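You operate a simulated robot arm through the tools that you are given. There is no shell and no other tool.

Carry out the task below with a simulated robot arm. There is one attempt and no reset: what you move stays moved.

JOB
Put things in order on the side table. At the end: the grey short bolt stands on top of the blue weight; the pink plug stands on top of the orange can; the white relay is in the grey lot one pot; the purple padlock stands on top of the grey block; whatever was shut is shut again. Leave all else as you found it, and nothing knocked over.
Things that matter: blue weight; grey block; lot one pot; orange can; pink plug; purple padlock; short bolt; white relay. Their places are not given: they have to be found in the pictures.

The check looks at the end state, three seconds after you hand in, the way a careful person would. Anything else that was tipped, shoved, dropped, spilled or broken makes it a failure.

ROBOT AND FRAMES
A 7-joint arm with a two-finger parallel gripper, fixed in place. Base frame: the origin is at the foot of the arm, x ahead of it, y to its left, z up; the work surface is at about z = 0. Units: mm, degrees, N and s.
With the tool pointing down near the work surface it reaches from about 240 to 620 mm from the base axis. Its first joint turns from -66.0 to 66.0 degrees. Payload 2.6 kg.
The tool frame sits at the grasp point between the pads (the TCP): z along the fingers, y along the line on which they close. The tips reach 30 mm beyond it. Largest opening 94 mm; finger width 28, thickness 10; the body of the gripper, 50 by 96 mm, starts 55 mm behind the TCP.
Orientation is that of the tool frame in the base frame, as a unit quaternion [x, y, z, w]. With the fingers straight down and closing along the base's y, the tool's x points along the base's -x, its y along +y and its z along -z.

CONTROLS
- The arm moves only by the tool drive_tool. Its argument "increments" is a list of rows, each a list of 7 numbers: the shift along the base's x, y, z in mm, then the turn, a rotation vector about the base's x, y, z in degrees, then the finger opening in mm, from 0 to 94. In form: [[dx, dy, dz, wx, wy, wz, grip], ...]. A call has 1 to 20 rows; each row shifts and turns the commanded pose from where the row before left it. A row lasts 0.2 s, in which the tool goes at most 50 mm and 8.6 degrees; a call with a longer step from one row to the next is refused whole, and so is a gripper value outside its range. A pose out of reach is approached as far as the arm can. The call stops where the force on the tool passes 40 N (or 10 N more than at its start, if that is more) or the arm is blocked; 0.2 s more then pass. Each finger travels about 72 mm/s and halts on what it meets, pressing with about 38 N; the grip force reading is that of the motor and also rises with nothing between the fingers. The clock runs only during rows and for 0.2 s after the last one: add rows that do not move to give the fingers time. The reply holds the time, the measured pose of the TCP, the force on the tool along the base axes, the opening and the grip force, in the units named above and with some noise, with the torque about the TCP (base axes, N m) and any sound that the robot's microphone picked up.
- Cameras (640 x 400 px; columns grow to the right, rows downward): "scene" is fixed at [22.1, 425.6, 552.1]; the picture's right is [-0.86, -0.50, 0.00], its down [-0.34, 0.58, -0.74] and it looks along [0.37, -0.64, -0.68] (base axes); focal length 239 px, centre (320, 200). "wrist" rides on the gripper at [76, 14, -102] in the tool frame; the picture's right is [-0.18, 0.98, 0.00], its down [-0.75, -0.14, -0.64] and it looks along [-0.63, -0.12, 0.77] (tool axes); focal length 243 px, centre (320, 200).
- snapshot(camera): a new picture of that camera. The clock stands still meanwhile.
- probe_pixels(camera, pixels): for up to 12 pixels [column, row] of the newest picture of that camera ("zoom" is the newest enlarged one), the place [x, y, z] in the base frame of the surface seen there, good to about 3 mm. The clock stands still meanwhile.
- inspect(camera, box): a new picture of the part [left, top, right, bottom] of that camera's present view, enlarged. The clock stands still meanwhile.
- sign_off(): hands the job in; it is judged then, once.

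Leave the gripper open and the arm clear of the work at the hand-in unless told otherwise.

The tools are called by a JSON object that holds its "fn" and its "kwargs". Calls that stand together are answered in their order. drive_tool: Moves the arm, as the interface text tells. Its arguments: {"type":"object","properties":{"increments":{"type":"array"}},"required":["increments"]} The other tools are called the same way: snapshot (camera) takes a picture; probe_pixels (camera, pixels) gives the place of the surface under pixels of a picture; inspect (camera, box) takes an enlarged picture of a part of a camera's view; sign_off () hands the job in.

At the start:

```text
time_s: 0.0
position: [359.0, -43.3, 345.0]
tcp_rot: [0.0, 1.0, 0.001, 0.0]
contact_force: [0.2, -0.2, 0.6]
moment: [0.03, -0.01, 0.03]
grip_width: 94.1
grasp_force: 0.1
```

scene: 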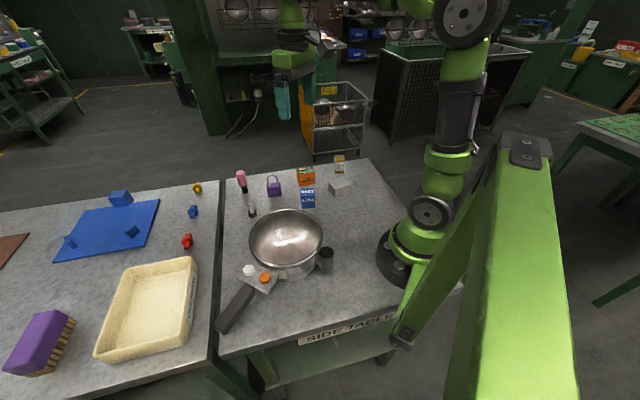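
wrist: 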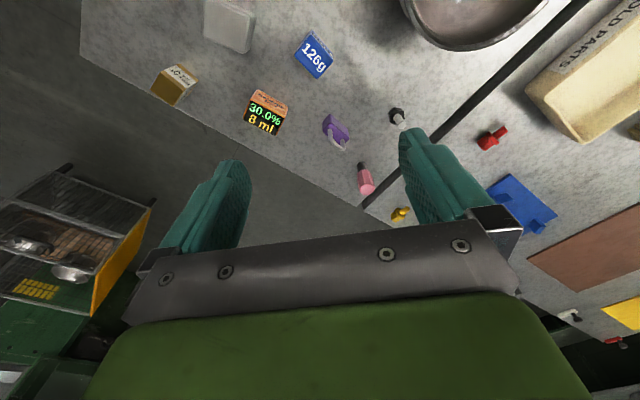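

I see a side table with a large steel pan, a pink plug, purple padlock, orange can, blue weight and grey block. Small things near the pan need a closer look, so I'll zoom in on several parts of both views.

{"fn": "inspect", "kwargs": {"camera": "scene", "box": [220, 150, 380, 250]}}

{"fn": "inspect", "kwargs": {"camera": "scene", "box": [200, 230, 360, 330]}}

{"fn": "inspect", "kwargs": {"camera": "wrist", "box": [140, 0, 460, 200]}}

```text
4.00 times, centred on (300, 200) of scene
```

zoom: 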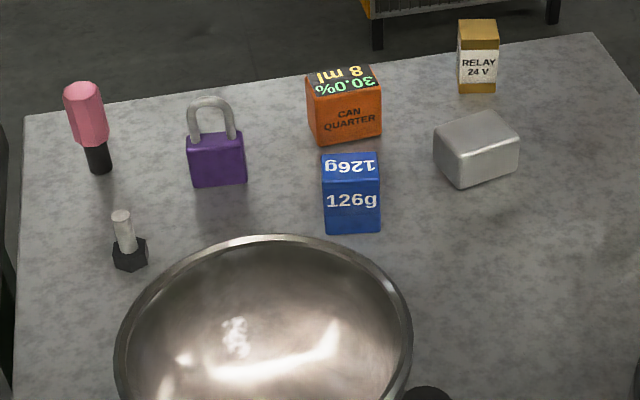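

```text
4.00 times, centred on (280, 280) of scene
```

zoom: 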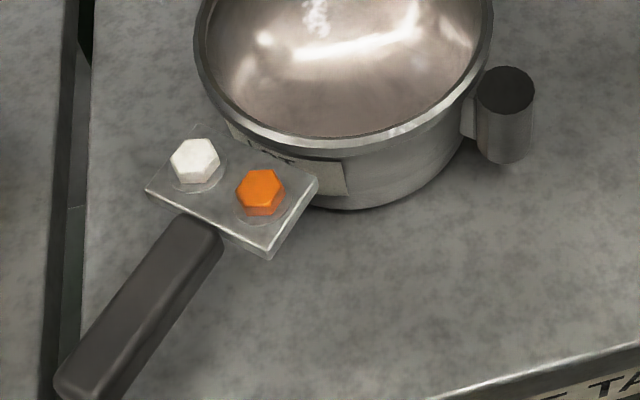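

```text
2.00 times, centred on (300, 100) of wrist
```

zoom: 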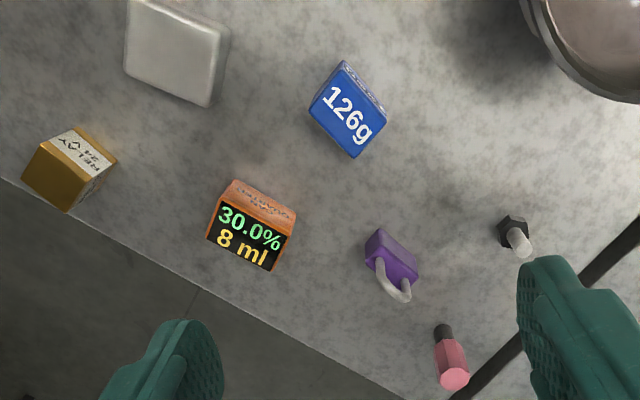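

The pot has a label on its side and a handle with a plate carrying white and orange hex pieces. I need to know whether the pot is open and what the label says. I'll zoom closer and measure.

{"fn": "inspect", "kwargs": {"camera": "scene", "box": [236, 250, 300, 290]}}

{"fn": "inspect", "kwargs": {"camera": "scene", "box": [300, 150, 364, 190]}}

{"fn": "inspect", "kwargs": {"camera": "scene", "box": [240, 200, 336, 260]}}

{"fn": "probe_pixels", "kwargs": {"camera": "scene", "pixels": [[287, 235], [287, 210], [250, 240], [323, 240], [287, 262], [287, 250], [270, 230], [305, 245], [249, 270], [265, 278], [325, 252], [235, 310]]}}

```text
10.00 times, centred on (268, 270) of scene
```

zoom: 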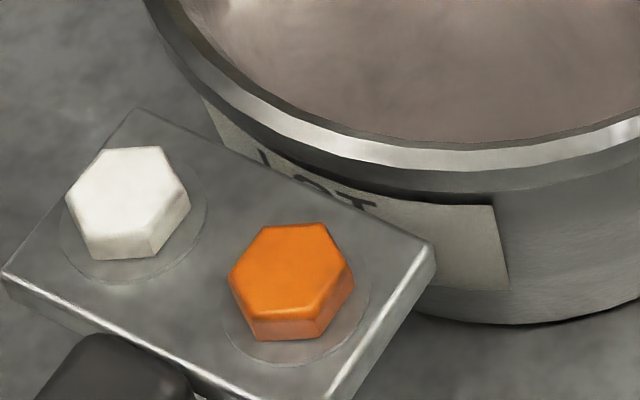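

```text
10.00 times, centred on (332, 170) of scene
```

zoom: 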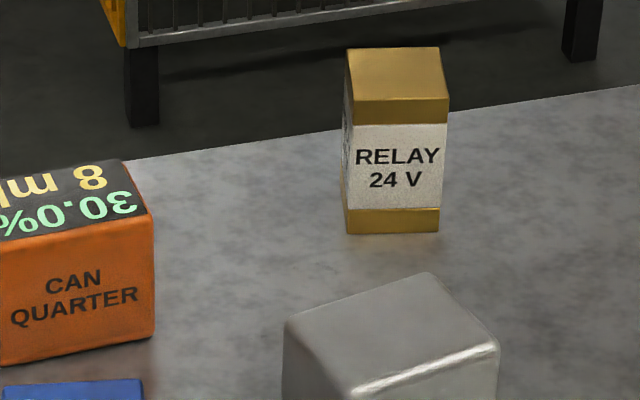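

```text
6.67 times, centred on (288, 230) of scene
```

zoom: 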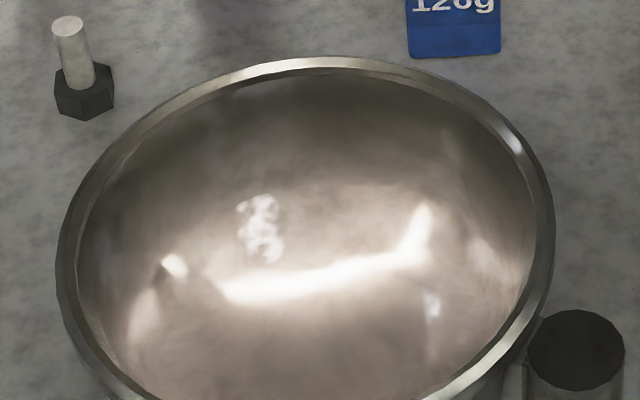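

```text
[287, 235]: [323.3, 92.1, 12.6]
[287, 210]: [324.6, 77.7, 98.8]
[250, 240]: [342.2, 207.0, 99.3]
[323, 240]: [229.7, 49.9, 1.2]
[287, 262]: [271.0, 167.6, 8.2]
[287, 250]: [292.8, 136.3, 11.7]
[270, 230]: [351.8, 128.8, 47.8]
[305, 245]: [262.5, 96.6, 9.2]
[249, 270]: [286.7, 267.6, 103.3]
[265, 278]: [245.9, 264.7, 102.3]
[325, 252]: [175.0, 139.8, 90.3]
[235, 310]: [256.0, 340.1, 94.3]
```

The pot is open, with its rim at z≈99 and its floor at about 9. Next I'll measure the things at the far side, with an enlarged scene view over 230-360 × 150-231.

{"fn": "inspect", "kwargs": {"camera": "scene", "box": [228, 150, 308, 200]}}

{"fn": "inspect", "kwargs": {"camera": "scene", "box": [284, 150, 364, 200]}}

```text
8.00 times, centred on (268, 175) of scene
```

zoom: 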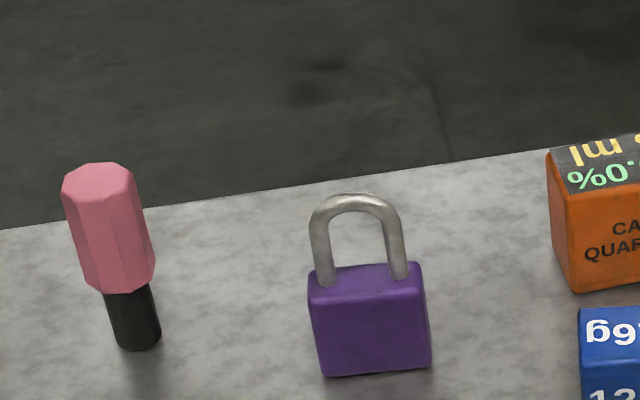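

```text
8.00 times, centred on (324, 175) of scene
```

zoom: 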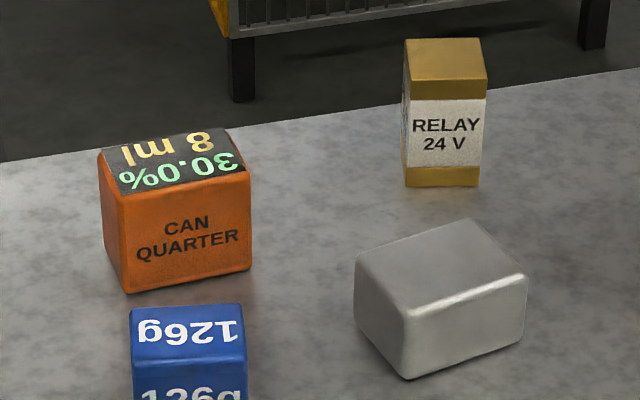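

The newest zoom shows the can, relay, block and weight. I'll probe their top corners and faces in it.

{"fn": "probe_pixels", "kwargs": {"camera": "zoom", "pixels": [[104, 152], [125, 194], [248, 170], [226, 131], [178, 165], [408, 42], [412, 76], [484, 78], [480, 42], [445, 58], [446, 140], [446, 178]]}}

{"fn": "probe_pixels", "kwargs": {"camera": "zoom", "pixels": [[360, 258], [412, 310], [522, 278], [470, 222], [440, 265], [406, 372], [520, 340], [135, 312], [240, 308], [243, 352], [133, 356], [190, 335]]}}

{"fn": "inspect", "kwargs": {"camera": "scene", "box": [228, 160, 308, 210]}}

```text
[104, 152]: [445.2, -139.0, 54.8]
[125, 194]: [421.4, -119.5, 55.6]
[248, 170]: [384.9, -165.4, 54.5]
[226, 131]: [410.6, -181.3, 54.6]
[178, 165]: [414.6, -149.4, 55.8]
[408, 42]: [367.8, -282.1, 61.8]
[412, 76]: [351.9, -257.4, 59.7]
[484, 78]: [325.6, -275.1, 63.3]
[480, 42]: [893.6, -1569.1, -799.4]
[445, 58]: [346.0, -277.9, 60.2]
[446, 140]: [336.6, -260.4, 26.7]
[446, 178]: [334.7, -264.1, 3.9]
```

```text
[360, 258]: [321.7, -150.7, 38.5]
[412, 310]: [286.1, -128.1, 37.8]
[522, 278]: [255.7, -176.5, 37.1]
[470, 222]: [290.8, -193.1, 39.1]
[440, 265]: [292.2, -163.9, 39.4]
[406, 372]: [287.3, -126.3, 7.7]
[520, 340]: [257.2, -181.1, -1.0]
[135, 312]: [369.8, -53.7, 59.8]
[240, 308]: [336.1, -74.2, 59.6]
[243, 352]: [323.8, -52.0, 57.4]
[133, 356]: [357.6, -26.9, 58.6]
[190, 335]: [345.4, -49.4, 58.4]
```

```text
8.00 times, centred on (268, 185) of scene
```

zoom: 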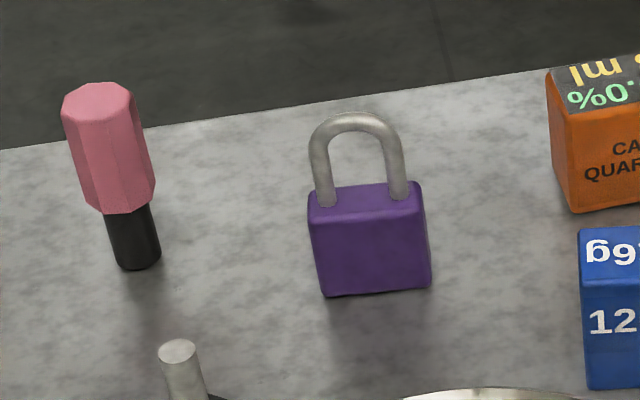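

Now I'll probe the plug, padlock and bolt in the newest zoom.

{"fn": "probe_pixels", "kwargs": {"camera": "zoom", "pixels": [[65, 100], [132, 100], [98, 92], [95, 205], [150, 190], [115, 160], [110, 255], [158, 255], [135, 245], [178, 346], [98, 120], [135, 266]]}}

{"fn": "probe_pixels", "kwargs": {"camera": "zoom", "pixels": [[358, 120], [325, 195], [396, 190], [312, 208], [326, 234], [425, 222], [418, 187], [370, 205], [328, 292], [428, 284], [318, 150], [400, 150]]}}

{"fn": "inspect", "kwargs": {"camera": "scene", "box": [236, 190, 284, 220]}}

```text
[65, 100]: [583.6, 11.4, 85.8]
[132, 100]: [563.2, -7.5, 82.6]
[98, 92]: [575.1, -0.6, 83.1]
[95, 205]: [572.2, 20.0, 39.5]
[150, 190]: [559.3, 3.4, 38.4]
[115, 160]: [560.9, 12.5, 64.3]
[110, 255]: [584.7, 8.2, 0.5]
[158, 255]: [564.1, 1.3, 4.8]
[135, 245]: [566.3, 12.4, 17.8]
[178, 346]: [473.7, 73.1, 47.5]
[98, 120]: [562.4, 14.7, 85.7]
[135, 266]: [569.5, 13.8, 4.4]
```

```text
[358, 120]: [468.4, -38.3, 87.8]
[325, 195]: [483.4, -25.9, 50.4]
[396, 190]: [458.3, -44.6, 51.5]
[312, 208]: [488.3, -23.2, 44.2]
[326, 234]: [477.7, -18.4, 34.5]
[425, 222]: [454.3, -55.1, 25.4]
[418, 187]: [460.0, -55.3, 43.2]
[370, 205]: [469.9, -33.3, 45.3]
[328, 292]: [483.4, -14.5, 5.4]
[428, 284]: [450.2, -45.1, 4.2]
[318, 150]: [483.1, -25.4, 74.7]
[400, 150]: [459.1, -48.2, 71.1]
```

```text
13.33 times, centred on (260, 205) of scene
```

zoom: 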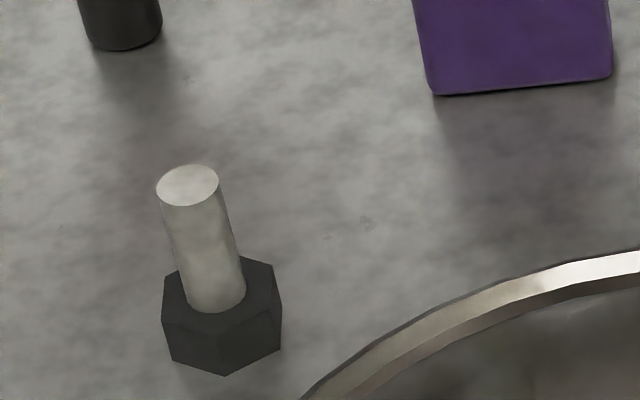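

The bolt stands on its dark hex head with its grey shaft up. I'll probe its parts.

{"fn": "probe_pixels", "kwargs": {"camera": "zoom", "pixels": [[188, 185], [160, 185], [215, 185], [205, 240], [215, 300], [262, 280], [170, 290], [225, 335], [225, 368], [195, 200], [185, 340], [265, 335]]}}

{"fn": "probe_pixels", "kwargs": {"camera": "scene", "pixels": [[251, 225], [260, 216], [275, 211], [300, 211], [314, 218], [322, 228], [323, 235], [318, 249], [305, 261], [290, 266], [270, 263], [255, 252]]}}

```text
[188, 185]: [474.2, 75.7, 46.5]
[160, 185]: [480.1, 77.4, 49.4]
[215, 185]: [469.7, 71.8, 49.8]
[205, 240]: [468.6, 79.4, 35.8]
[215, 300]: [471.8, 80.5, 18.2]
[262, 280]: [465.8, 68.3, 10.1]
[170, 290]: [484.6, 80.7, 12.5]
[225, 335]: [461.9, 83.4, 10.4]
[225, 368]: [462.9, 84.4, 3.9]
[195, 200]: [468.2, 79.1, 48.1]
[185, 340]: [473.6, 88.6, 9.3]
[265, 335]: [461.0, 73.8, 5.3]
```

```text
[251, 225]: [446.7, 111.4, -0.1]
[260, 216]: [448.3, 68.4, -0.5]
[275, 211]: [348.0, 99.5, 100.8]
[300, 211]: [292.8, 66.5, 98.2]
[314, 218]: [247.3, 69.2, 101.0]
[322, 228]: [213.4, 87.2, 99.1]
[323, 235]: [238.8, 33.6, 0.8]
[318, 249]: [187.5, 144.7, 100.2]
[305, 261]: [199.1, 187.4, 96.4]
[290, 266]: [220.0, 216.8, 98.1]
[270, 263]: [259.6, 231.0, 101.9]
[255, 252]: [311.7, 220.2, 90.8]
```

Measured so far:
- **Pot:** centre about (274, 150), rim radius about 86.
- **Padlock:** about (469, -37), width running at roughly 42°.
- **Block:** about (289, -162), top at z≈38.
- **Weight:** about (347, -50), top at z≈59.
- **Can:** about (415, -150), top at z≈55.
- **Plug:** about (570, 5).
- **Bolt:** about (472, 78), about 48 tall.
- **Relay:** about (346, -268), about 61 tall.

I'll go above the padlock with the tool turned +42°, staying high, then look with the wrist camera.

{"fn": "drive_tool", "kwargs": {"increments": [[11, 0.6, -14, 0, 0, 4.2, 94], [11, 0.6, -14, 0, 0, 4.2, 94], [11, 0.6, -14, 0, 0, 4.2, 94], [11, 0.6, -14, 0, 0, 4.2, 94], [11, 0.6, -14, 0, 0, 4.2, 94], [11, 0.6, -14, 0, 0, 4.2, 94], [11, 0.6, -14, 0, 0, 4.2, 94], [11, 0.6, -14, 0, 0, 4.2, 94], [11, 0.6, -14, 0, 0, 4.2, 94], [11, 0.6, -14, 0, 0, 4.2, 94], [0, 0, 0, 0, 0, 0, 94]]}}

{"fn": "snapshot", "kwargs": {"camera": "wrist"}}

{"fn": "snapshot", "kwargs": {"camera": "scene"}}

```text
time_s: 2.4
position: [469.0, -37.3, 205.2]
tcp_rot: [-0.358, 0.934, -0.001, 0.001]
contact_force: [-0.2, 1.2, 0.3]
moment: [0.02, -0.01, -0.02]
grip_width: 94.2
grasp_force: 0.2
```

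```text
taken
```

wrist: 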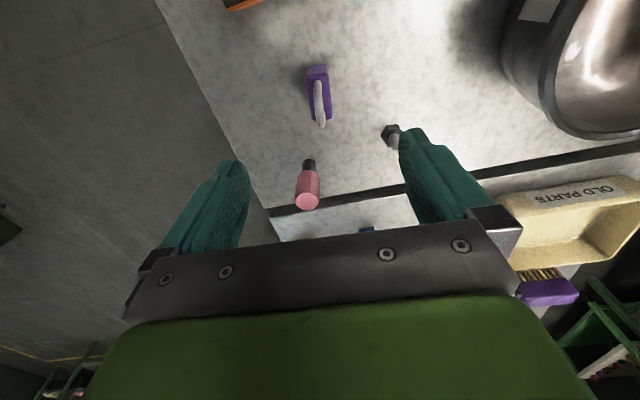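

```text
taken
```

scene: 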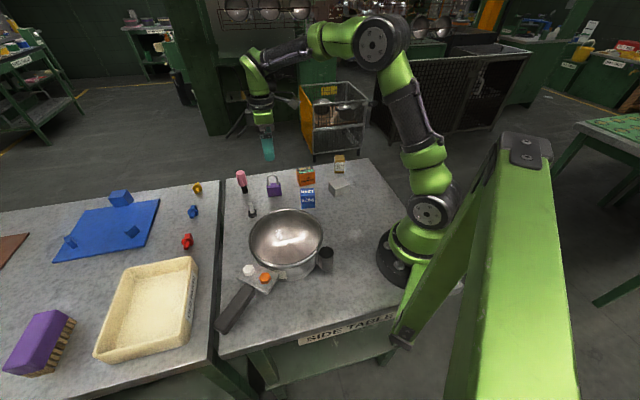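

The padlock shows at (318, 95) in the wrist view. I'll zoom in there to refine its centre, thickness and heading.

{"fn": "inspect", "kwargs": {"camera": "wrist", "box": [270, 50, 366, 110]}}

```text
6.67 times, centred on (318, 80) of wrist
```

zoom: 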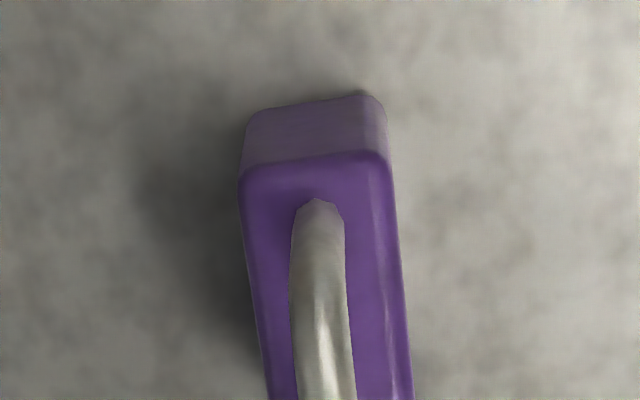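

{"fn": "inspect", "kwargs": {"camera": "wrist", "box": [270, 60, 366, 120]}}

{"fn": "probe_pixels", "kwargs": {"camera": "zoom", "pixels": [[245, 125], [375, 105], [258, 300], [398, 300], [315, 150], [270, 200], [375, 200], [385, 280], [265, 280], [325, 240], [275, 390], [400, 390]]}}

```text
6.67 times, centred on (318, 90) of wrist
```

zoom: 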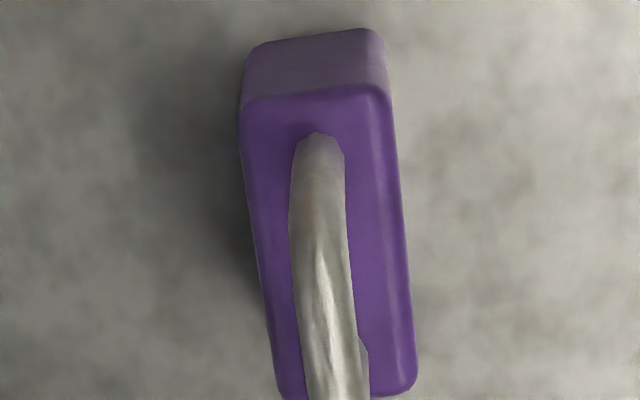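

```text
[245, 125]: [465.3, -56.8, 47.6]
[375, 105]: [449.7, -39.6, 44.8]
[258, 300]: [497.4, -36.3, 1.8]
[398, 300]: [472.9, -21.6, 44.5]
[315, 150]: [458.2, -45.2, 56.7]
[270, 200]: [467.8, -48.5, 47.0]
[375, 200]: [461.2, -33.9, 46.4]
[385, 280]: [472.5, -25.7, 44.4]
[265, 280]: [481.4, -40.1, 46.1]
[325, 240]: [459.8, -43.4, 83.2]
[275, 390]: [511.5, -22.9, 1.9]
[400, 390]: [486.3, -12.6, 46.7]
```

The padlock body is about 20 thick with its top at z≈46 and its long axis at about 38.5°. I'll correct the yaw by -3.5° and shift to (471, -36.5). Then I'll come down to TCP z≈46, which leaves the palm clear of the shackle top at 88.

{"fn": "drive_tool", "kwargs": {"increments": [[2, 0.8, -20, 0, 0, -3.5, 70], [0, 0, -20, 0, 0, 0, 60], [0, 0, -20, 0, 0, 0, 60], [0, 0, -20, 0, 0, 0, 60], [0, 0, -20, 0, 0, 0, 60], [0, 0, -20, 0, 0, 0, 60], [0, 0, -15, 0, 0, 0, 60], [0, 0, 0, 0, 0, 0, 60]]}}

{"fn": "snapshot", "kwargs": {"camera": "wrist"}}

{"fn": "inspect", "kwargs": {"camera": "scene", "box": [228, 150, 324, 210]}}

```text
time_s: 4.2
position: [472.0, -37.3, 69.5]
tcp_rot: [-0.329, 0.944, 0.0, 0.001]
contact_force: [-0.1, 0.0, -0.7]
moment: [-0.03, 0.01, 0.0]
grip_width: 60.2
grasp_force: 0.1
```

```text
taken
```

wrist: 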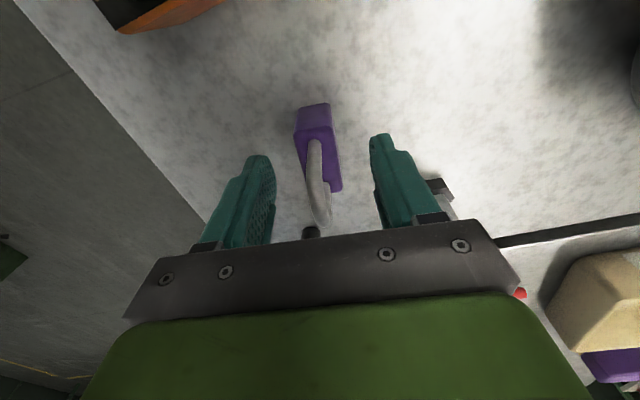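

```text
6.67 times, centred on (276, 180) of scene
```

zoom: 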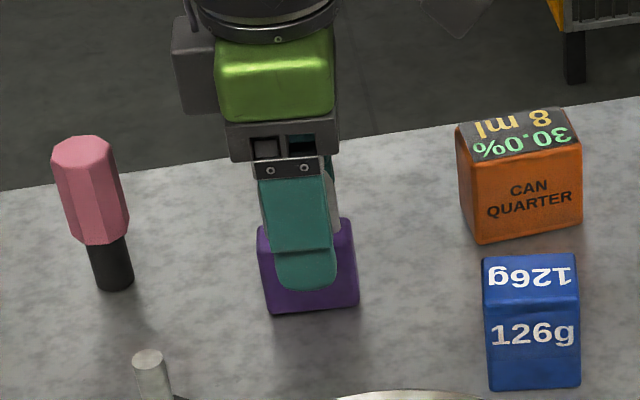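

The padlock sits between the fingers. I'll go down another 23 mm and close.

{"fn": "drive_tool", "kwargs": {"increments": [[0, 0, -12, 0, 0, 0, 60], [0, 0, -11.5, 0, 0, 0, 60], [0, 0, 0, 0, 0, 0, 45], [0, 0, 0, 0, 0, 0, 34], [0, 0, 0, 0, 0, 0, 26], [0, 0, 0, 0, 0, 0, 20], [0, 0, 0, 0, 0, 0, 10], [0, 0, 0, 0, 0, 0, 10]]}}

```text
time_s: 6.0
position: [471.5, -36.6, 45.8]
tcp_rot: [-0.33, 0.944, 0.0, 0.0]
contact_force: [0.5, -0.3, 0.1]
moment: [-0.02, -0.02, -0.02]
grip_width: 27.9
grasp_force: 37.6
```

The fingers stopped at 27.9 mm with 38 N. I'll lift 30 mm and check the grip.

{"fn": "drive_tool", "kwargs": {"increments": [[0, 0, 8, 0, 0, 0, 10], [0, 0, 12, 0, 0, 0, 10], [0, 0, 15, 0, 0, 0, 10], [0, 0, 0, 0, 0, 0, 10]]}}

{"fn": "inspect", "kwargs": {"camera": "scene", "box": [228, 130, 324, 190]}}

{"fn": "inspect", "kwargs": {"camera": "wrist", "box": [200, 60, 456, 220]}}

```text
time_s: 7.0
position: [471.2, -36.7, 83.4]
tcp_rot: [-0.329, 0.944, -0.001, 0.001]
contact_force: [0.6, 0.3, -1.4]
moment: [-0.01, 0.0, 0.03]
grip_width: 28.0
grasp_force: 38.0
```

```text
6.67 times, centred on (276, 160) of scene
```

zoom: 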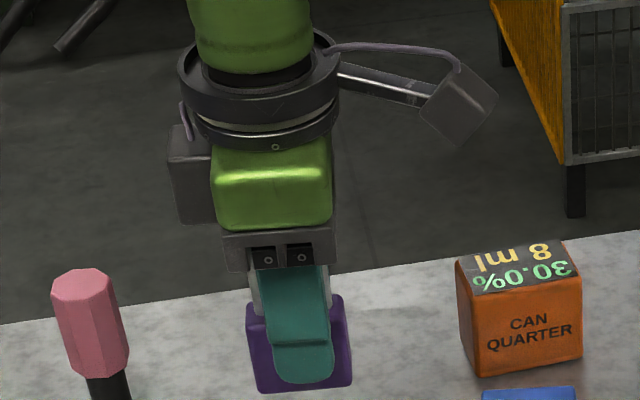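

```text
2.50 times, centred on (328, 140) of wrist
```

zoom: 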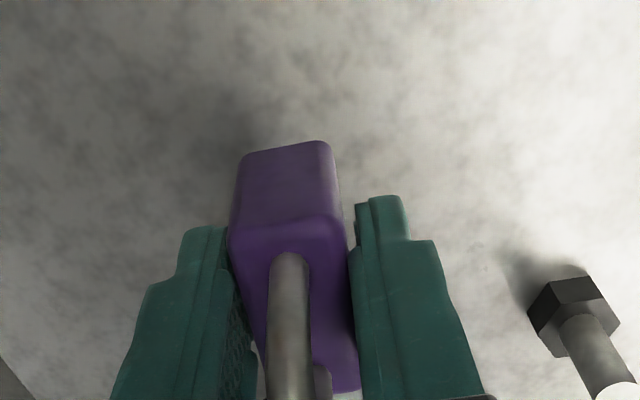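

The padlock is held level. I'll raise it to z≈203 and carry it to above the grey block at about (289, -162), turning +19.5° so its width follows the block's long side.

{"fn": "drive_tool", "kwargs": {"increments": [[0, 0, 20, 0, 0, 0, 10], [0, 0, 20, 0, 0, 0, 10], [0, 0, 20, 0, 0, 0, 10], [0, 0, 20, 0, 0, 0, 10], [0, 0, 20, 0, 0, 0, 10], [0, 0, 20, 0, 0, 0, 10], [-13, -9, 0, 0, 0, 1.5, 10], [-13, -9, 0, 0, 0, 1.5, 10], [-13, -9, 0, 0, 0, 1.5, 10], [-13, -9, 0, 0, 0, 1.5, 10], [-13, -9, 0, 0, 0, 1.5, 10], [-13, -9, 0, 0, 0, 1.5, 10], [-13, -9, 0, 0, 0, 1.5, 10], [-13, -9, 0, 0, 0, 1.5, 10], [-13, -9, 0, 0, 0, 1.5, 10], [-13, -9, 0, 0, 0, 1.5, 10], [-13, -9, 0, 0, 0, 1.5, 10], [-13, -9, 0, 0, 0, 1.5, 10], [-13, -9, 0, 0, 0, 1.5, 10], [-13, -8, 0, 0, 0, 0, 10]]}}

{"fn": "snapshot", "kwargs": {"camera": "wrist"}}

{"fn": "snapshot", "kwargs": {"camera": "scene"}}

```text
time_s: 11.2
position: [289.2, -162.2, 201.7]
tcp_rot: [-0.485, 0.875, 0.0, -0.001]
contact_force: [-0.1, -0.2, -1.4]
moment: [-0.03, 0.02, -0.02]
grip_width: 27.7
grasp_force: 38.1
```

```text
taken
```

wrist: 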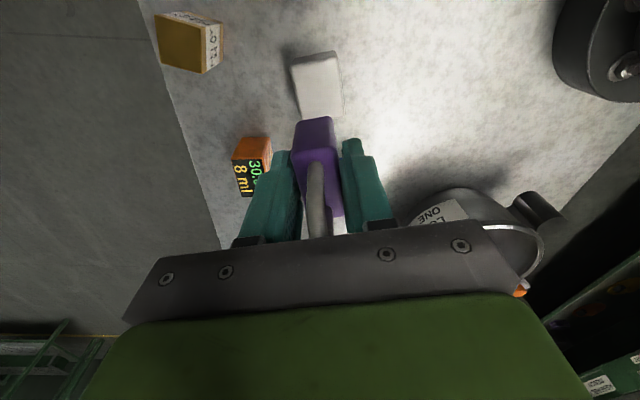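

```text
taken
```

scene: 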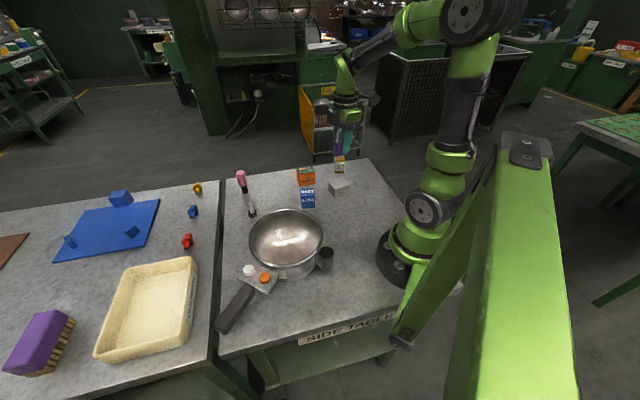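

The pot's label reads "LOT ONE", so it is the right pot. The block is at (317, 85) in the wrist view, and I'll zoom in to probe it.

{"fn": "inspect", "kwargs": {"camera": "wrist", "box": [270, 40, 366, 100]}}

{"fn": "inspect", "kwargs": {"camera": "wrist", "box": [250, 40, 410, 140]}}

{"fn": "probe_pixels", "kwargs": {"camera": "zoom", "pixels": [[170, 120], [340, 105], [188, 250], [190, 302], [365, 285], [270, 200], [180, 180], [350, 180], [250, 120], [330, 60], [340, 250], [210, 290]]}}

```text
6.67 times, centred on (318, 70) of wrist
```

zoom: 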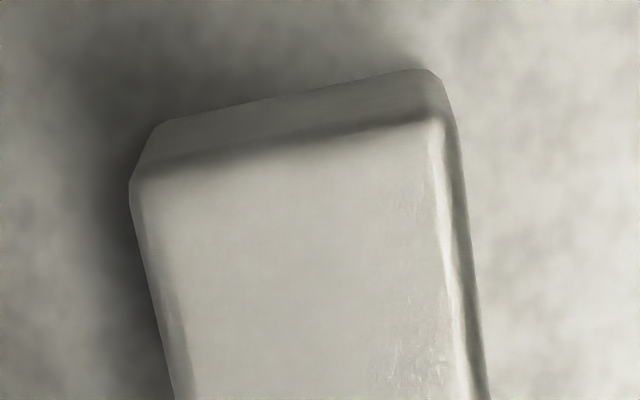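

```text
4.00 times, centred on (330, 90) of wrist
```

zoom: 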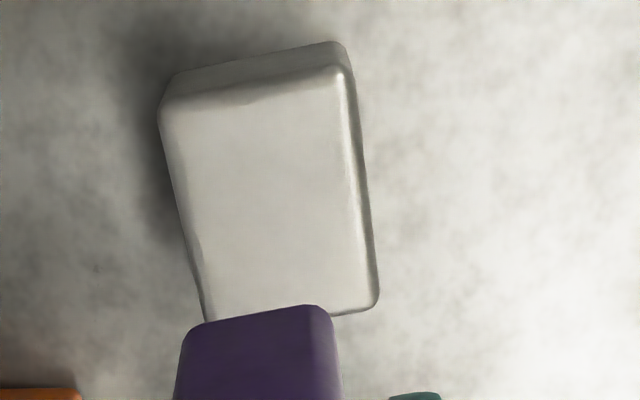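

```text
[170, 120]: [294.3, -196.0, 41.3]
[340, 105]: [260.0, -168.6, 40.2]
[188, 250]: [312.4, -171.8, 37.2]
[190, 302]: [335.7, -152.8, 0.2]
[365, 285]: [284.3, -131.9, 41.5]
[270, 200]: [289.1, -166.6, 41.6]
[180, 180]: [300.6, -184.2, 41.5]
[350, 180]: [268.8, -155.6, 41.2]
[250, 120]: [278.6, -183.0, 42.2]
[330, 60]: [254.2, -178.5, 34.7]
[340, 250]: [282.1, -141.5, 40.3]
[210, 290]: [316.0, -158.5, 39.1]
```

The block's top is at z≈41, its centre about (289, -163.5) and its axis about 58°. I'll check where the held padlock sits relative to the TCP before lowering.

{"fn": "inspect", "kwargs": {"camera": "scene", "box": [304, 100, 384, 150]}}

{"fn": "inspect", "kwargs": {"camera": "wrist", "box": [240, 90, 400, 190]}}

{"fn": "probe_pixels", "kwargs": {"camera": "zoom", "pixels": [[225, 125], [355, 125], [290, 125], [215, 230], [370, 230], [235, 250], [365, 250], [290, 160], [290, 220], [310, 310], [340, 330], [390, 480]]}}

```text
8.00 times, centred on (344, 125) of scene
```

zoom: 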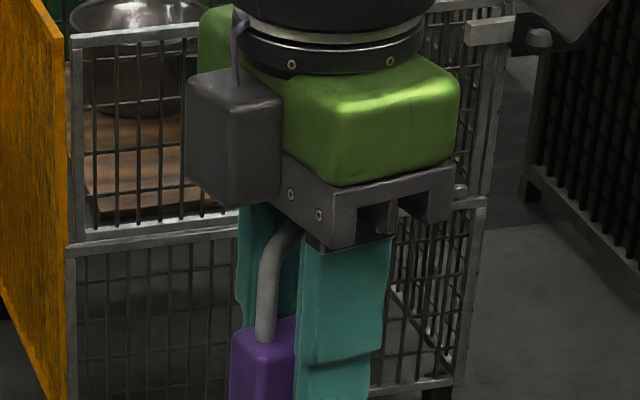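

```text
4.00 times, centred on (320, 140) of wrist
```

zoom: 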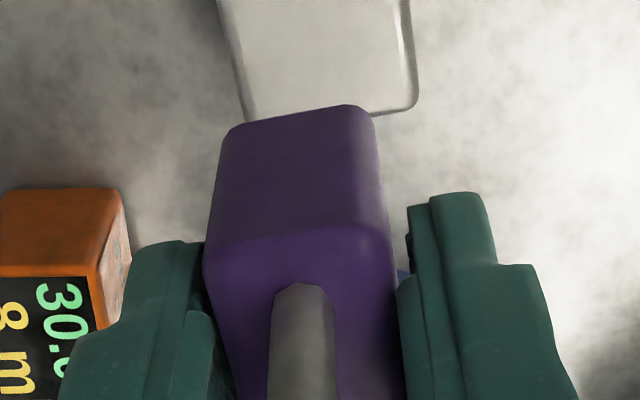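

```text
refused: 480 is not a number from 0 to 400
```

{"fn": "probe_pixels", "kwargs": {"camera": "zoom", "pixels": [[240, 130], [345, 115], [290, 160], [220, 240], [375, 225], [295, 235], [300, 270], [220, 260], [380, 260], [290, 210], [300, 330], [240, 330]]}}

{"fn": "inspect", "kwargs": {"camera": "scene", "box": [304, 120, 384, 170]}}

```text
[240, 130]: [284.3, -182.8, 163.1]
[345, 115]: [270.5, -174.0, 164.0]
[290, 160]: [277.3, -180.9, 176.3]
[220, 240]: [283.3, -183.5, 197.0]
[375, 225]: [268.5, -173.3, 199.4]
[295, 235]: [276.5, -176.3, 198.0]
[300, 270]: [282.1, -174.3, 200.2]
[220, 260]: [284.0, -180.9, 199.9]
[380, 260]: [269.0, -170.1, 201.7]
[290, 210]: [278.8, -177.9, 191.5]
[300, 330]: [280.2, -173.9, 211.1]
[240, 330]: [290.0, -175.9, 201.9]
```

```text
8.00 times, centred on (344, 145) of scene
```

zoom: 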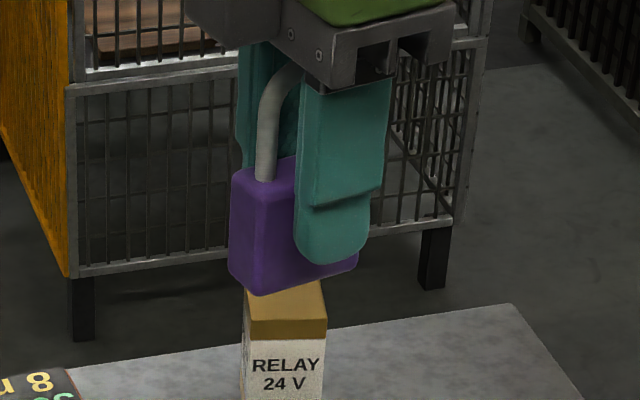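

The padlock is centred on the TCP to within about 2 mm, with its bottom about 46 below. Contact with the block should come near TCP z≈87, so I'll lower to about 91 first.

{"fn": "drive_tool", "kwargs": {"increments": [[0, -1.3, -20, 0, 0, 0, 10], [0, 0, -20, 0, 0, 0, 10], [0, 0, -20, 0, 0, 0, 10], [0, 0, -20, 0, 0, 0, 10], [0, 0, -15, 0, 0, 0, 10], [0, 0, -10, 0, 0, 0, 10], [0, 0, -4, 0, 0, 0, 10], [0, 0, 0, 0, 0, 0, 10]]}}

{"fn": "inspect", "kwargs": {"camera": "scene", "box": [296, 130, 392, 190]}}

```text
time_s: 13.0
position: [289.0, -163.6, 93.0]
tcp_rot: [-0.485, 0.875, 0.0, 0.0]
contact_force: [0.0, 0.3, -0.5]
moment: [0.0, 0.0, 0.0]
grip_width: 28.0
grasp_force: 38.7
```

```text
6.67 times, centred on (344, 160) of scene
```

zoom: 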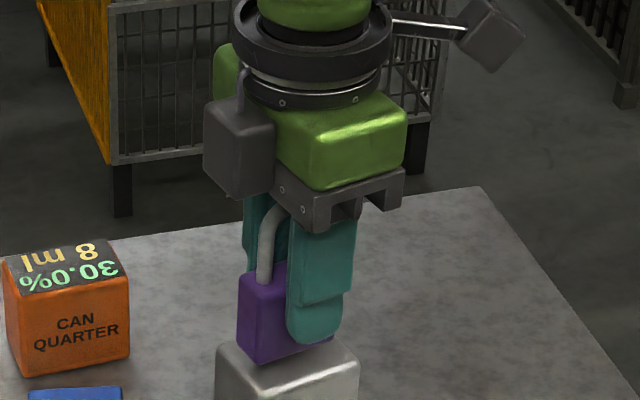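

The padlock is just above the block. I'll lower in small steps and watch the upward force.

{"fn": "drive_tool", "kwargs": {"increments": [[0, 0, -2, 0, 0, 0, 10], [0, 0, -1.5, 0, 0, 0, 10], [0, 0, -1, 0, 0, 0, 10], [0, 0, 0, 0, 0, 0, 10]]}}

```text
time_s: 14.0
position: [288.6, -163.6, 88.3]
tcp_rot: [-0.485, 0.875, 0.0, 0.0]
contact_force: [-0.4, 0.0, -1.7]
moment: [-0.03, 0.02, 0.0]
grip_width: 27.9
grasp_force: 37.5
```

{"fn": "drive_tool", "kwargs": {"increments": [[0, 0, -1, 0, 0, 0, 10], [0, 0, 0, 0, 0, 0, 10]]}}

```text
time_s: 14.6
position: [290.8, -163.3, 87.3]
tcp_rot: [-0.485, 0.874, -0.001, 0.001]
contact_force: [0.4, 0.0, -1.2]
moment: [0.0, -0.02, 0.01]
grip_width: 28.1
grasp_force: 37.9
```

No contact force yet, so I'll continue down 1 mm at a time.

{"fn": "drive_tool", "kwargs": {"increments": [[0, 0, -1, 0, 0, 0, 10], [0, 0, 0, 0, 0, 0, 10]]}}

{"fn": "inspect", "kwargs": {"camera": "scene", "box": [312, 155, 376, 195]}}

```text
time_s: 15.2
position: [288.2, -163.2, 86.8]
tcp_rot: [-0.485, 0.875, 0.0, 0.0]
contact_force: [-0.4, -0.5, -0.2]
moment: [0.01, 0.04, 0.0]
grip_width: 28.1
grasp_force: 38.4
```

```text
10.00 times, centred on (344, 175) of scene
```

zoom: 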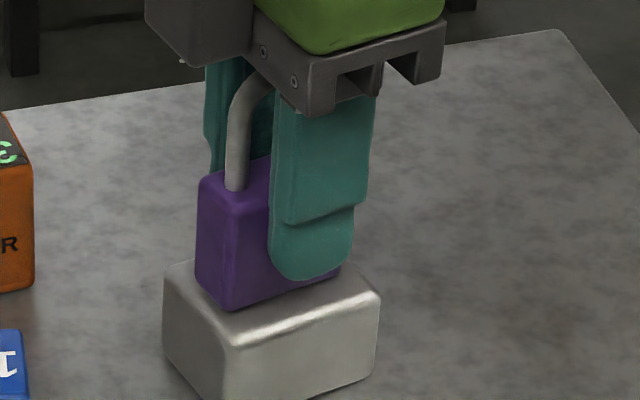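

The padlock is well centred over the block's top. I'll continue down slowly until I feel contact.

{"fn": "drive_tool", "kwargs": {"increments": [[0, 0, -1, 0, 0, 0, 10], [0, 0, 0, 0, 0, 0, 10]]}}

```text
time_s: 15.8
position: [290.7, -162.8, 85.7]
tcp_rot: [-0.484, 0.875, -0.002, 0.001]
contact_force: [-3.6, -0.6, 19.0]
moment: [0.03, 0.12, 0.02]
grip_width: 27.8
grasp_force: 37.7
```

Contact at 19 N. I'll ease off slightly, open the fingers gently, and wait before lifting.

{"fn": "drive_tool", "kwargs": {"increments": [[0, 0, 0.5, 0, 0, 0, 10], [0, 0, 0, 0, 0, 0, 27], [0, 0, 0, 0, 0, 0, 30], [0, 0, 0, 0, 0, 0, 36], [0, 0, 0, 0, 0, 0, 46], [0, 0, 0, 0, 0, 0, 54], [0, 0, 0, 0, 0, 0, 54]]}}

{"fn": "inspect", "kwargs": {"camera": "scene", "box": [312, 155, 376, 195]}}

{"fn": "snapshot", "kwargs": {"camera": "wrist"}}

```text
time_s: 17.4
position: [289.4, -163.2, 86.9]
tcp_rot: [-0.485, 0.875, 0.0, 0.0]
contact_force: [-0.5, -1.0, 0.2]
moment: [-0.01, 0.0, 0.04]
grip_width: 54.0
grasp_force: 0.1
```

```text
10.00 times, centred on (344, 175) of scene
```

zoom: 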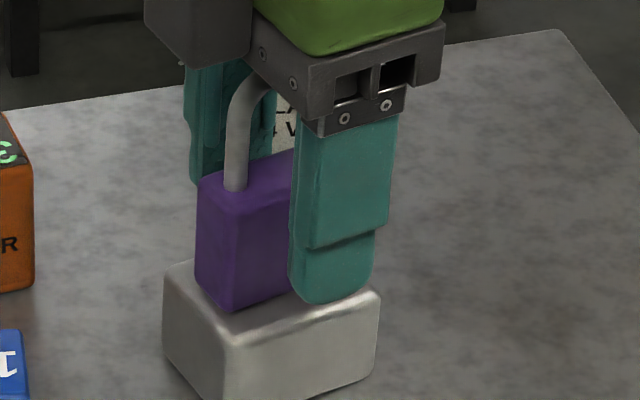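

```text
taken
```

wrist: 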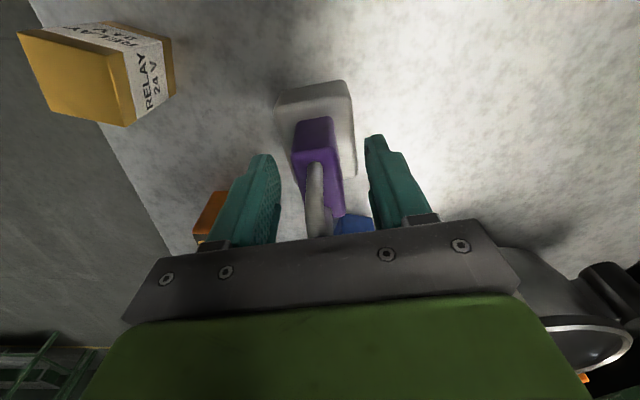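

The padlock stands on the block and the fingers are free. I'll lift straight up and look.

{"fn": "drive_tool", "kwargs": {"increments": [[0, 0, 5, 0, 0, 0, 54], [0, 0, 15, 0, 0, 0, 54], [0, 0, 20, 0, 0, 0, 54], [0, 0, 20, 0, 0, 0, 54], [0, 0, 25, 0, 0, 0, 60], [0, 0, 25, 0, 0, 0, 60], [0, 0, 20, 0, 0, 0, 60], [5, -10, 0, 0, 0, -5, 60], [10, -18, 0, 0, 0, -5, 60], [10, -18, 0, 0, 0, -5, 60], [10, -18, 0, 0, 0, -5, 60], [10, -18, 0, 0, 0, -5, 60], [11, -22, 0, 0, 0, 0, 60], [0, 0, 0, 0, 0, 0, 60]]}}

{"fn": "snapshot", "kwargs": {"camera": "wrist"}}

{"fn": "inspect", "kwargs": {"camera": "scene", "box": [280, 140, 376, 200]}}

```text
time_s: 20.4
position: [344.0, -266.9, 214.6]
tcp_rot: [-0.284, 0.959, 0.0, 0.0]
contact_force: [0.2, 0.2, -0.1]
moment: [0.01, -0.01, 0.01]
grip_width: 60.3
grasp_force: 0.1
```

```text
taken
```

wrist: 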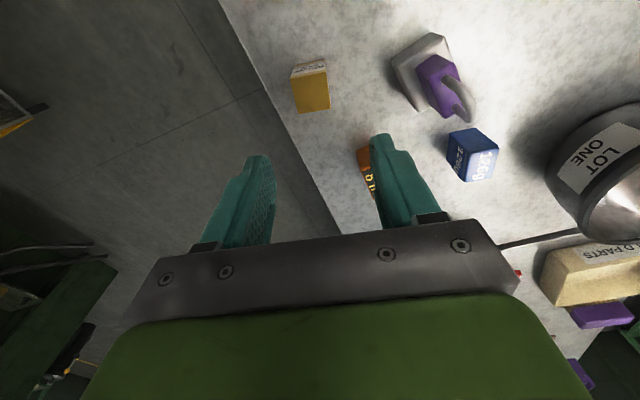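

```text
6.67 times, centred on (328, 170) of scene
```

zoom: 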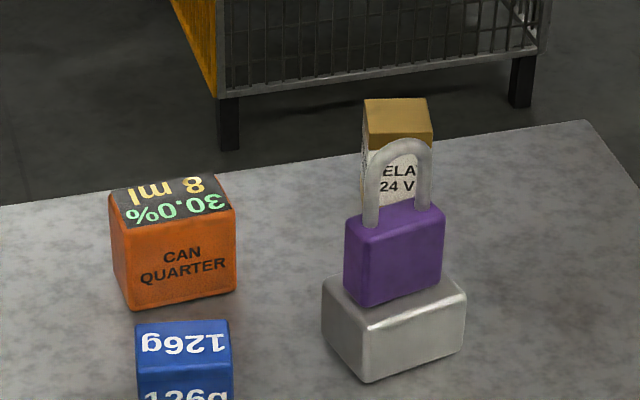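

The padlock stands squarely on the block. The box marked "RELAY 24 V", with gold ends and a white band, is at (310, 85) in the wrist view and is the only relay in sight. I'll zoom in and probe it.

{"fn": "inspect", "kwargs": {"camera": "wrist", "box": [262, 55, 358, 115]}}

{"fn": "probe_pixels", "kwargs": {"camera": "zoom", "pixels": [[205, 150], [435, 120], [445, 330], [235, 370], [330, 240], [215, 260], [430, 230], [330, 150], [340, 340], [300, 80], [200, 60], [425, 40]]}}

```text
6.67 times, centred on (310, 85) of wrist
```

zoom: 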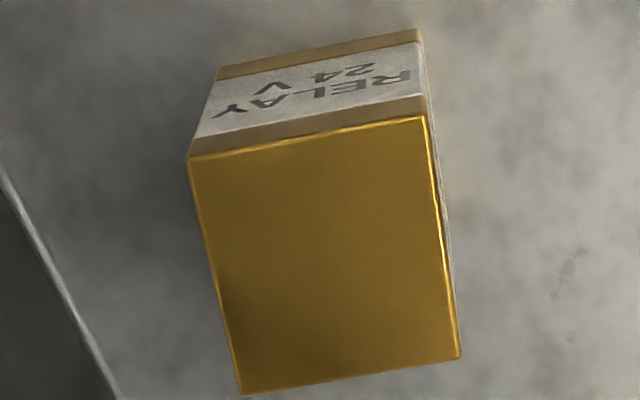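

```text
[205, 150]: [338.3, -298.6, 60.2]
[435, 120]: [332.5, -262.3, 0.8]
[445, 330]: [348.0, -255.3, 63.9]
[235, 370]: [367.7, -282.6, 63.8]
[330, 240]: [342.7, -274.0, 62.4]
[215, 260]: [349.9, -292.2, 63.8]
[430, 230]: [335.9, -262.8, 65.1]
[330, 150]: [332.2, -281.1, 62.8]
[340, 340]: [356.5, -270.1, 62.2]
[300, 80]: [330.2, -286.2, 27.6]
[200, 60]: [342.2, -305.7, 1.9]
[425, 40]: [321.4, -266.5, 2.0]
```

The relay's top is at z≈63, its centre about (345, -273), and its sides line up with the tool to within about 1°. I'll shift over it and come down to z≈95 for another look.

{"fn": "drive_tool", "kwargs": {"increments": [[0.5, -3, -20, 0, 0, -0.5, 70], [0.5, -3, -20, 0, 0, -0.5, 70], [0, 0, -20, 0, 0, 0, 70], [0, 0, -20, 0, 0, 0, 70], [0, 0, -20, 0, 0, 0, 70], [0, 0, -15, 0, 0, 0, 70], [0, 0, 0, 0, 0, 0, 70]]}}

{"fn": "snapshot", "kwargs": {"camera": "wrist"}}

{"fn": "inspect", "kwargs": {"camera": "scene", "box": [300, 120, 380, 170]}}

```text
time_s: 22.0
position: [347.6, -273.1, 99.9]
tcp_rot: [-0.275, 0.961, -0.001, 0.0]
contact_force: [-0.1, 0.9, -1.0]
moment: [0.02, -0.02, -0.02]
grip_width: 69.9
grasp_force: 0.1
```

```text
taken
```

wrist: 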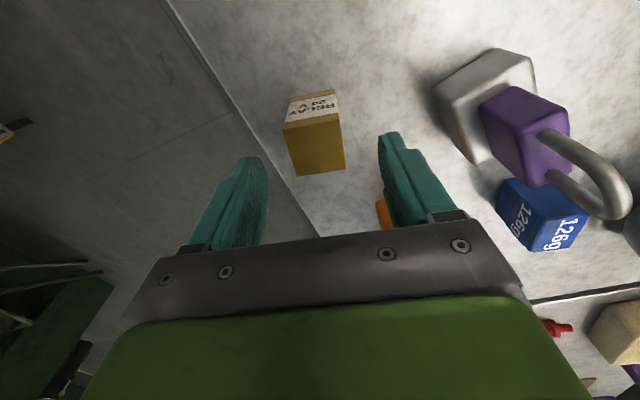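

```text
8.00 times, centred on (340, 145) of scene
```

zoom: 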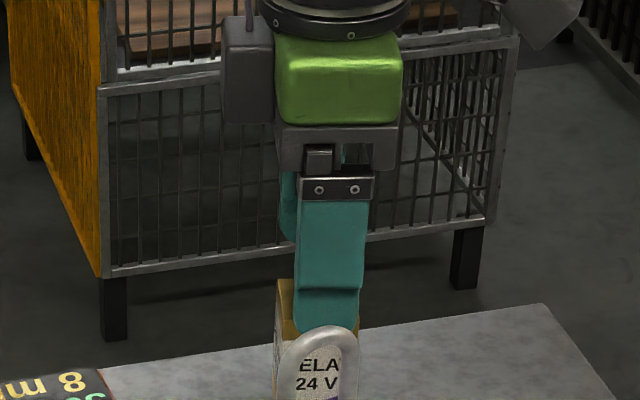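

The relay is centred between the fingers. I'll lower to TCP z≈45 and close.

{"fn": "drive_tool", "kwargs": {"increments": [[0, 0, -15, 0, 0, 0, 70], [0, 0, -15, 0, 0, 0, 70], [0, 0, -15, 0, 0, 0, 70], [0, 0, -10, 0, 0, 0, 70], [0, 0, 0, 0, 0, 0, 55], [0, 0, 0, 0, 0, 0, 45], [0, 0, 0, 0, 0, 0, 38], [0, 0, 0, 0, 0, 0, 30], [0, 0, 0, 0, 0, 0, 20], [0, 0, 0, 0, 0, 0, 20]]}}

```text
time_s: 24.2
position: [346.3, -272.1, 46.0]
tcp_rot: [-0.276, 0.961, 0.0, 0.0]
contact_force: [-0.1, 0.4, -0.1]
moment: [-0.01, 0.0, -0.01]
grip_width: 39.5
grasp_force: 37.8
```

Gripped at 39.5 mm with 38 N. I'll lift and verify.

{"fn": "drive_tool", "kwargs": {"increments": [[0, 0, 8, 0, 0, 0, 20], [0, 0, 12, 0, 0, 0, 20], [0, 0, 20, 0, 0, 0, 20], [0, 0, 20, 0, 0, 0, 20], [0, 0, 20, 0, 0, 0, 20], [0, 0, 25, 0, 0, 0, 20], [0, 0, 25, 0, 0, 0, 20], [0, 0, 25, 0, 0, 0, 20], [0, 0, 0, 0, 0, 0, 20]]}}

{"fn": "snapshot", "kwargs": {"camera": "wrist"}}

{"fn": "snapshot", "kwargs": {"camera": "scene"}}

```text
time_s: 26.2
position: [346.5, -272.7, 200.7]
tcp_rot: [-0.276, 0.961, 0.0, 0.001]
contact_force: [0.9, 0.0, -1.2]
moment: [-0.02, 0.03, 0.01]
grip_width: 39.6
grasp_force: 37.9
```

```text
taken
```

wrist: 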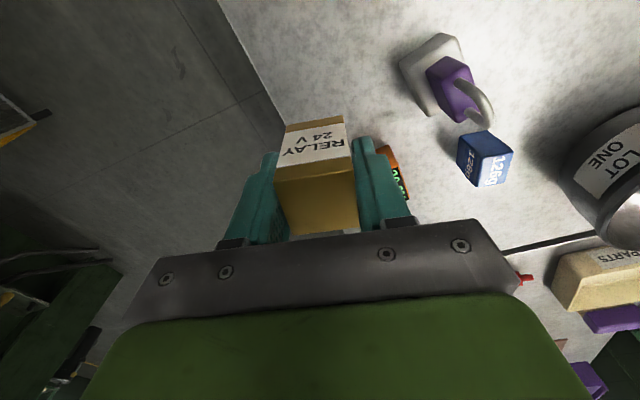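

```text
taken
```

scene: 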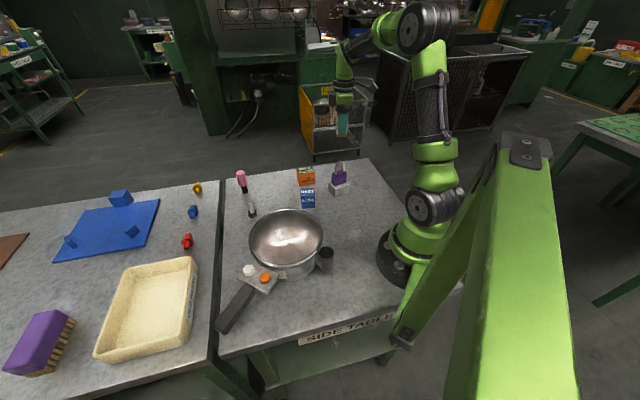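

The relay is held level, with its bottom about 46 below the TCP. I'll carry it high at z≈220 to above the pot's centre at about (274, 150).

{"fn": "drive_tool", "kwargs": {"increments": [[0, 6, 15, 0, 0, 0, 20], [-2, 14, 5, 0, 0, 0, 20], [-4, 22, 0, 0, 0, 0, 20], [-4, 25, 0, 0, 0, 0, 20], [-4, 25, 0, 0, 0, 0, 20], [-4, 25, 0, 0, 0, 0, 20], [-4, 25, 0, 0, 0, 0, 20], [-4, 25, 0, 0, 0, 0, 20], [-4, 25, 0, 0, 0, 0, 20], [-4, 25, 0, 0, 0, 0, 20], [-4, 25, 0, 0, 0, 0, 20], [-4, 25, 0, 0, 0, 0, 20], [-4, 25, 0, 0, 0, 0, 20], [-4, 25, 0, 0, 0, 0, 20], [-4, 25, 0, 0, 0, 0, 20], [-4, 25, 0, 0, 0, 0, 20], [-4, 25, 0, 0, 0, 0, 20], [-4, 20, 0, 0, 0, 0, 20], [-4, 10, 0, 0, 0, 0, 20], [0, 0, 0, 0, 0, 0, 20]]}}

{"fn": "snapshot", "kwargs": {"camera": "wrist"}}

{"fn": "snapshot", "kwargs": {"camera": "scene"}}

```text
time_s: 30.4
position: [276.4, 148.8, 220.3]
tcp_rot: [-0.275, 0.961, 0.0, 0.0]
contact_force: [0.1, -0.4, -0.8]
moment: [-0.02, 0.01, 0.03]
grip_width: 39.7
grasp_force: 38.0
```

```text
taken
```

wrist: 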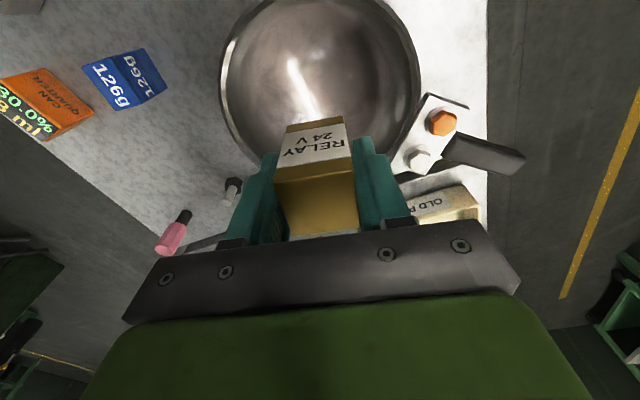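

```text
taken
```

scene: 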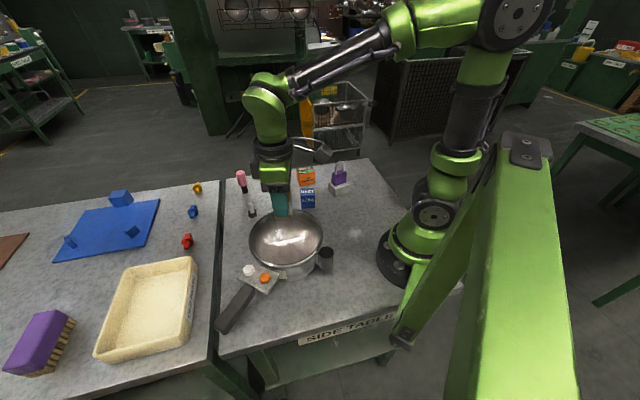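

The pot is open and empty. I'll probe its rim and floor from here to confirm the centre and depth.

{"fn": "probe_pixels", "kwargs": {"camera": "wrist", "pixels": [[222, 85], [241, 30], [416, 70], [400, 30], [240, 140], [405, 130], [320, 60], [300, 90], [290, 40], [350, 40], [350, 90], [370, 120]]}}

{"fn": "inspect", "kwargs": {"camera": "wrist", "box": [200, 0, 440, 150]}}

```text
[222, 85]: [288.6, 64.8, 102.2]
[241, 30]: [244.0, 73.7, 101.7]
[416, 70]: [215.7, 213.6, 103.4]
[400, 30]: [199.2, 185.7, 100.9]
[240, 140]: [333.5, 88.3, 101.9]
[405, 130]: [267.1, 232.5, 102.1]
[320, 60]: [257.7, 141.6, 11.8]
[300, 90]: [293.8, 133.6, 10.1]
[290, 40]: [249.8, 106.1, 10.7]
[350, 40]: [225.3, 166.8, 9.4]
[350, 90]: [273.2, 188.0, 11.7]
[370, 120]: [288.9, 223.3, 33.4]
```

```text
2.67 times, centred on (320, 75) of wrist
```

zoom: 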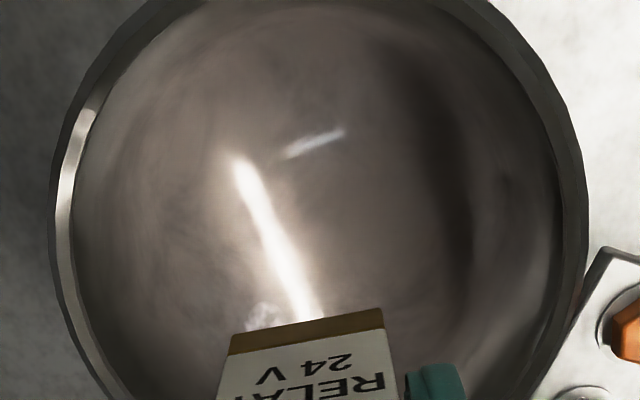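

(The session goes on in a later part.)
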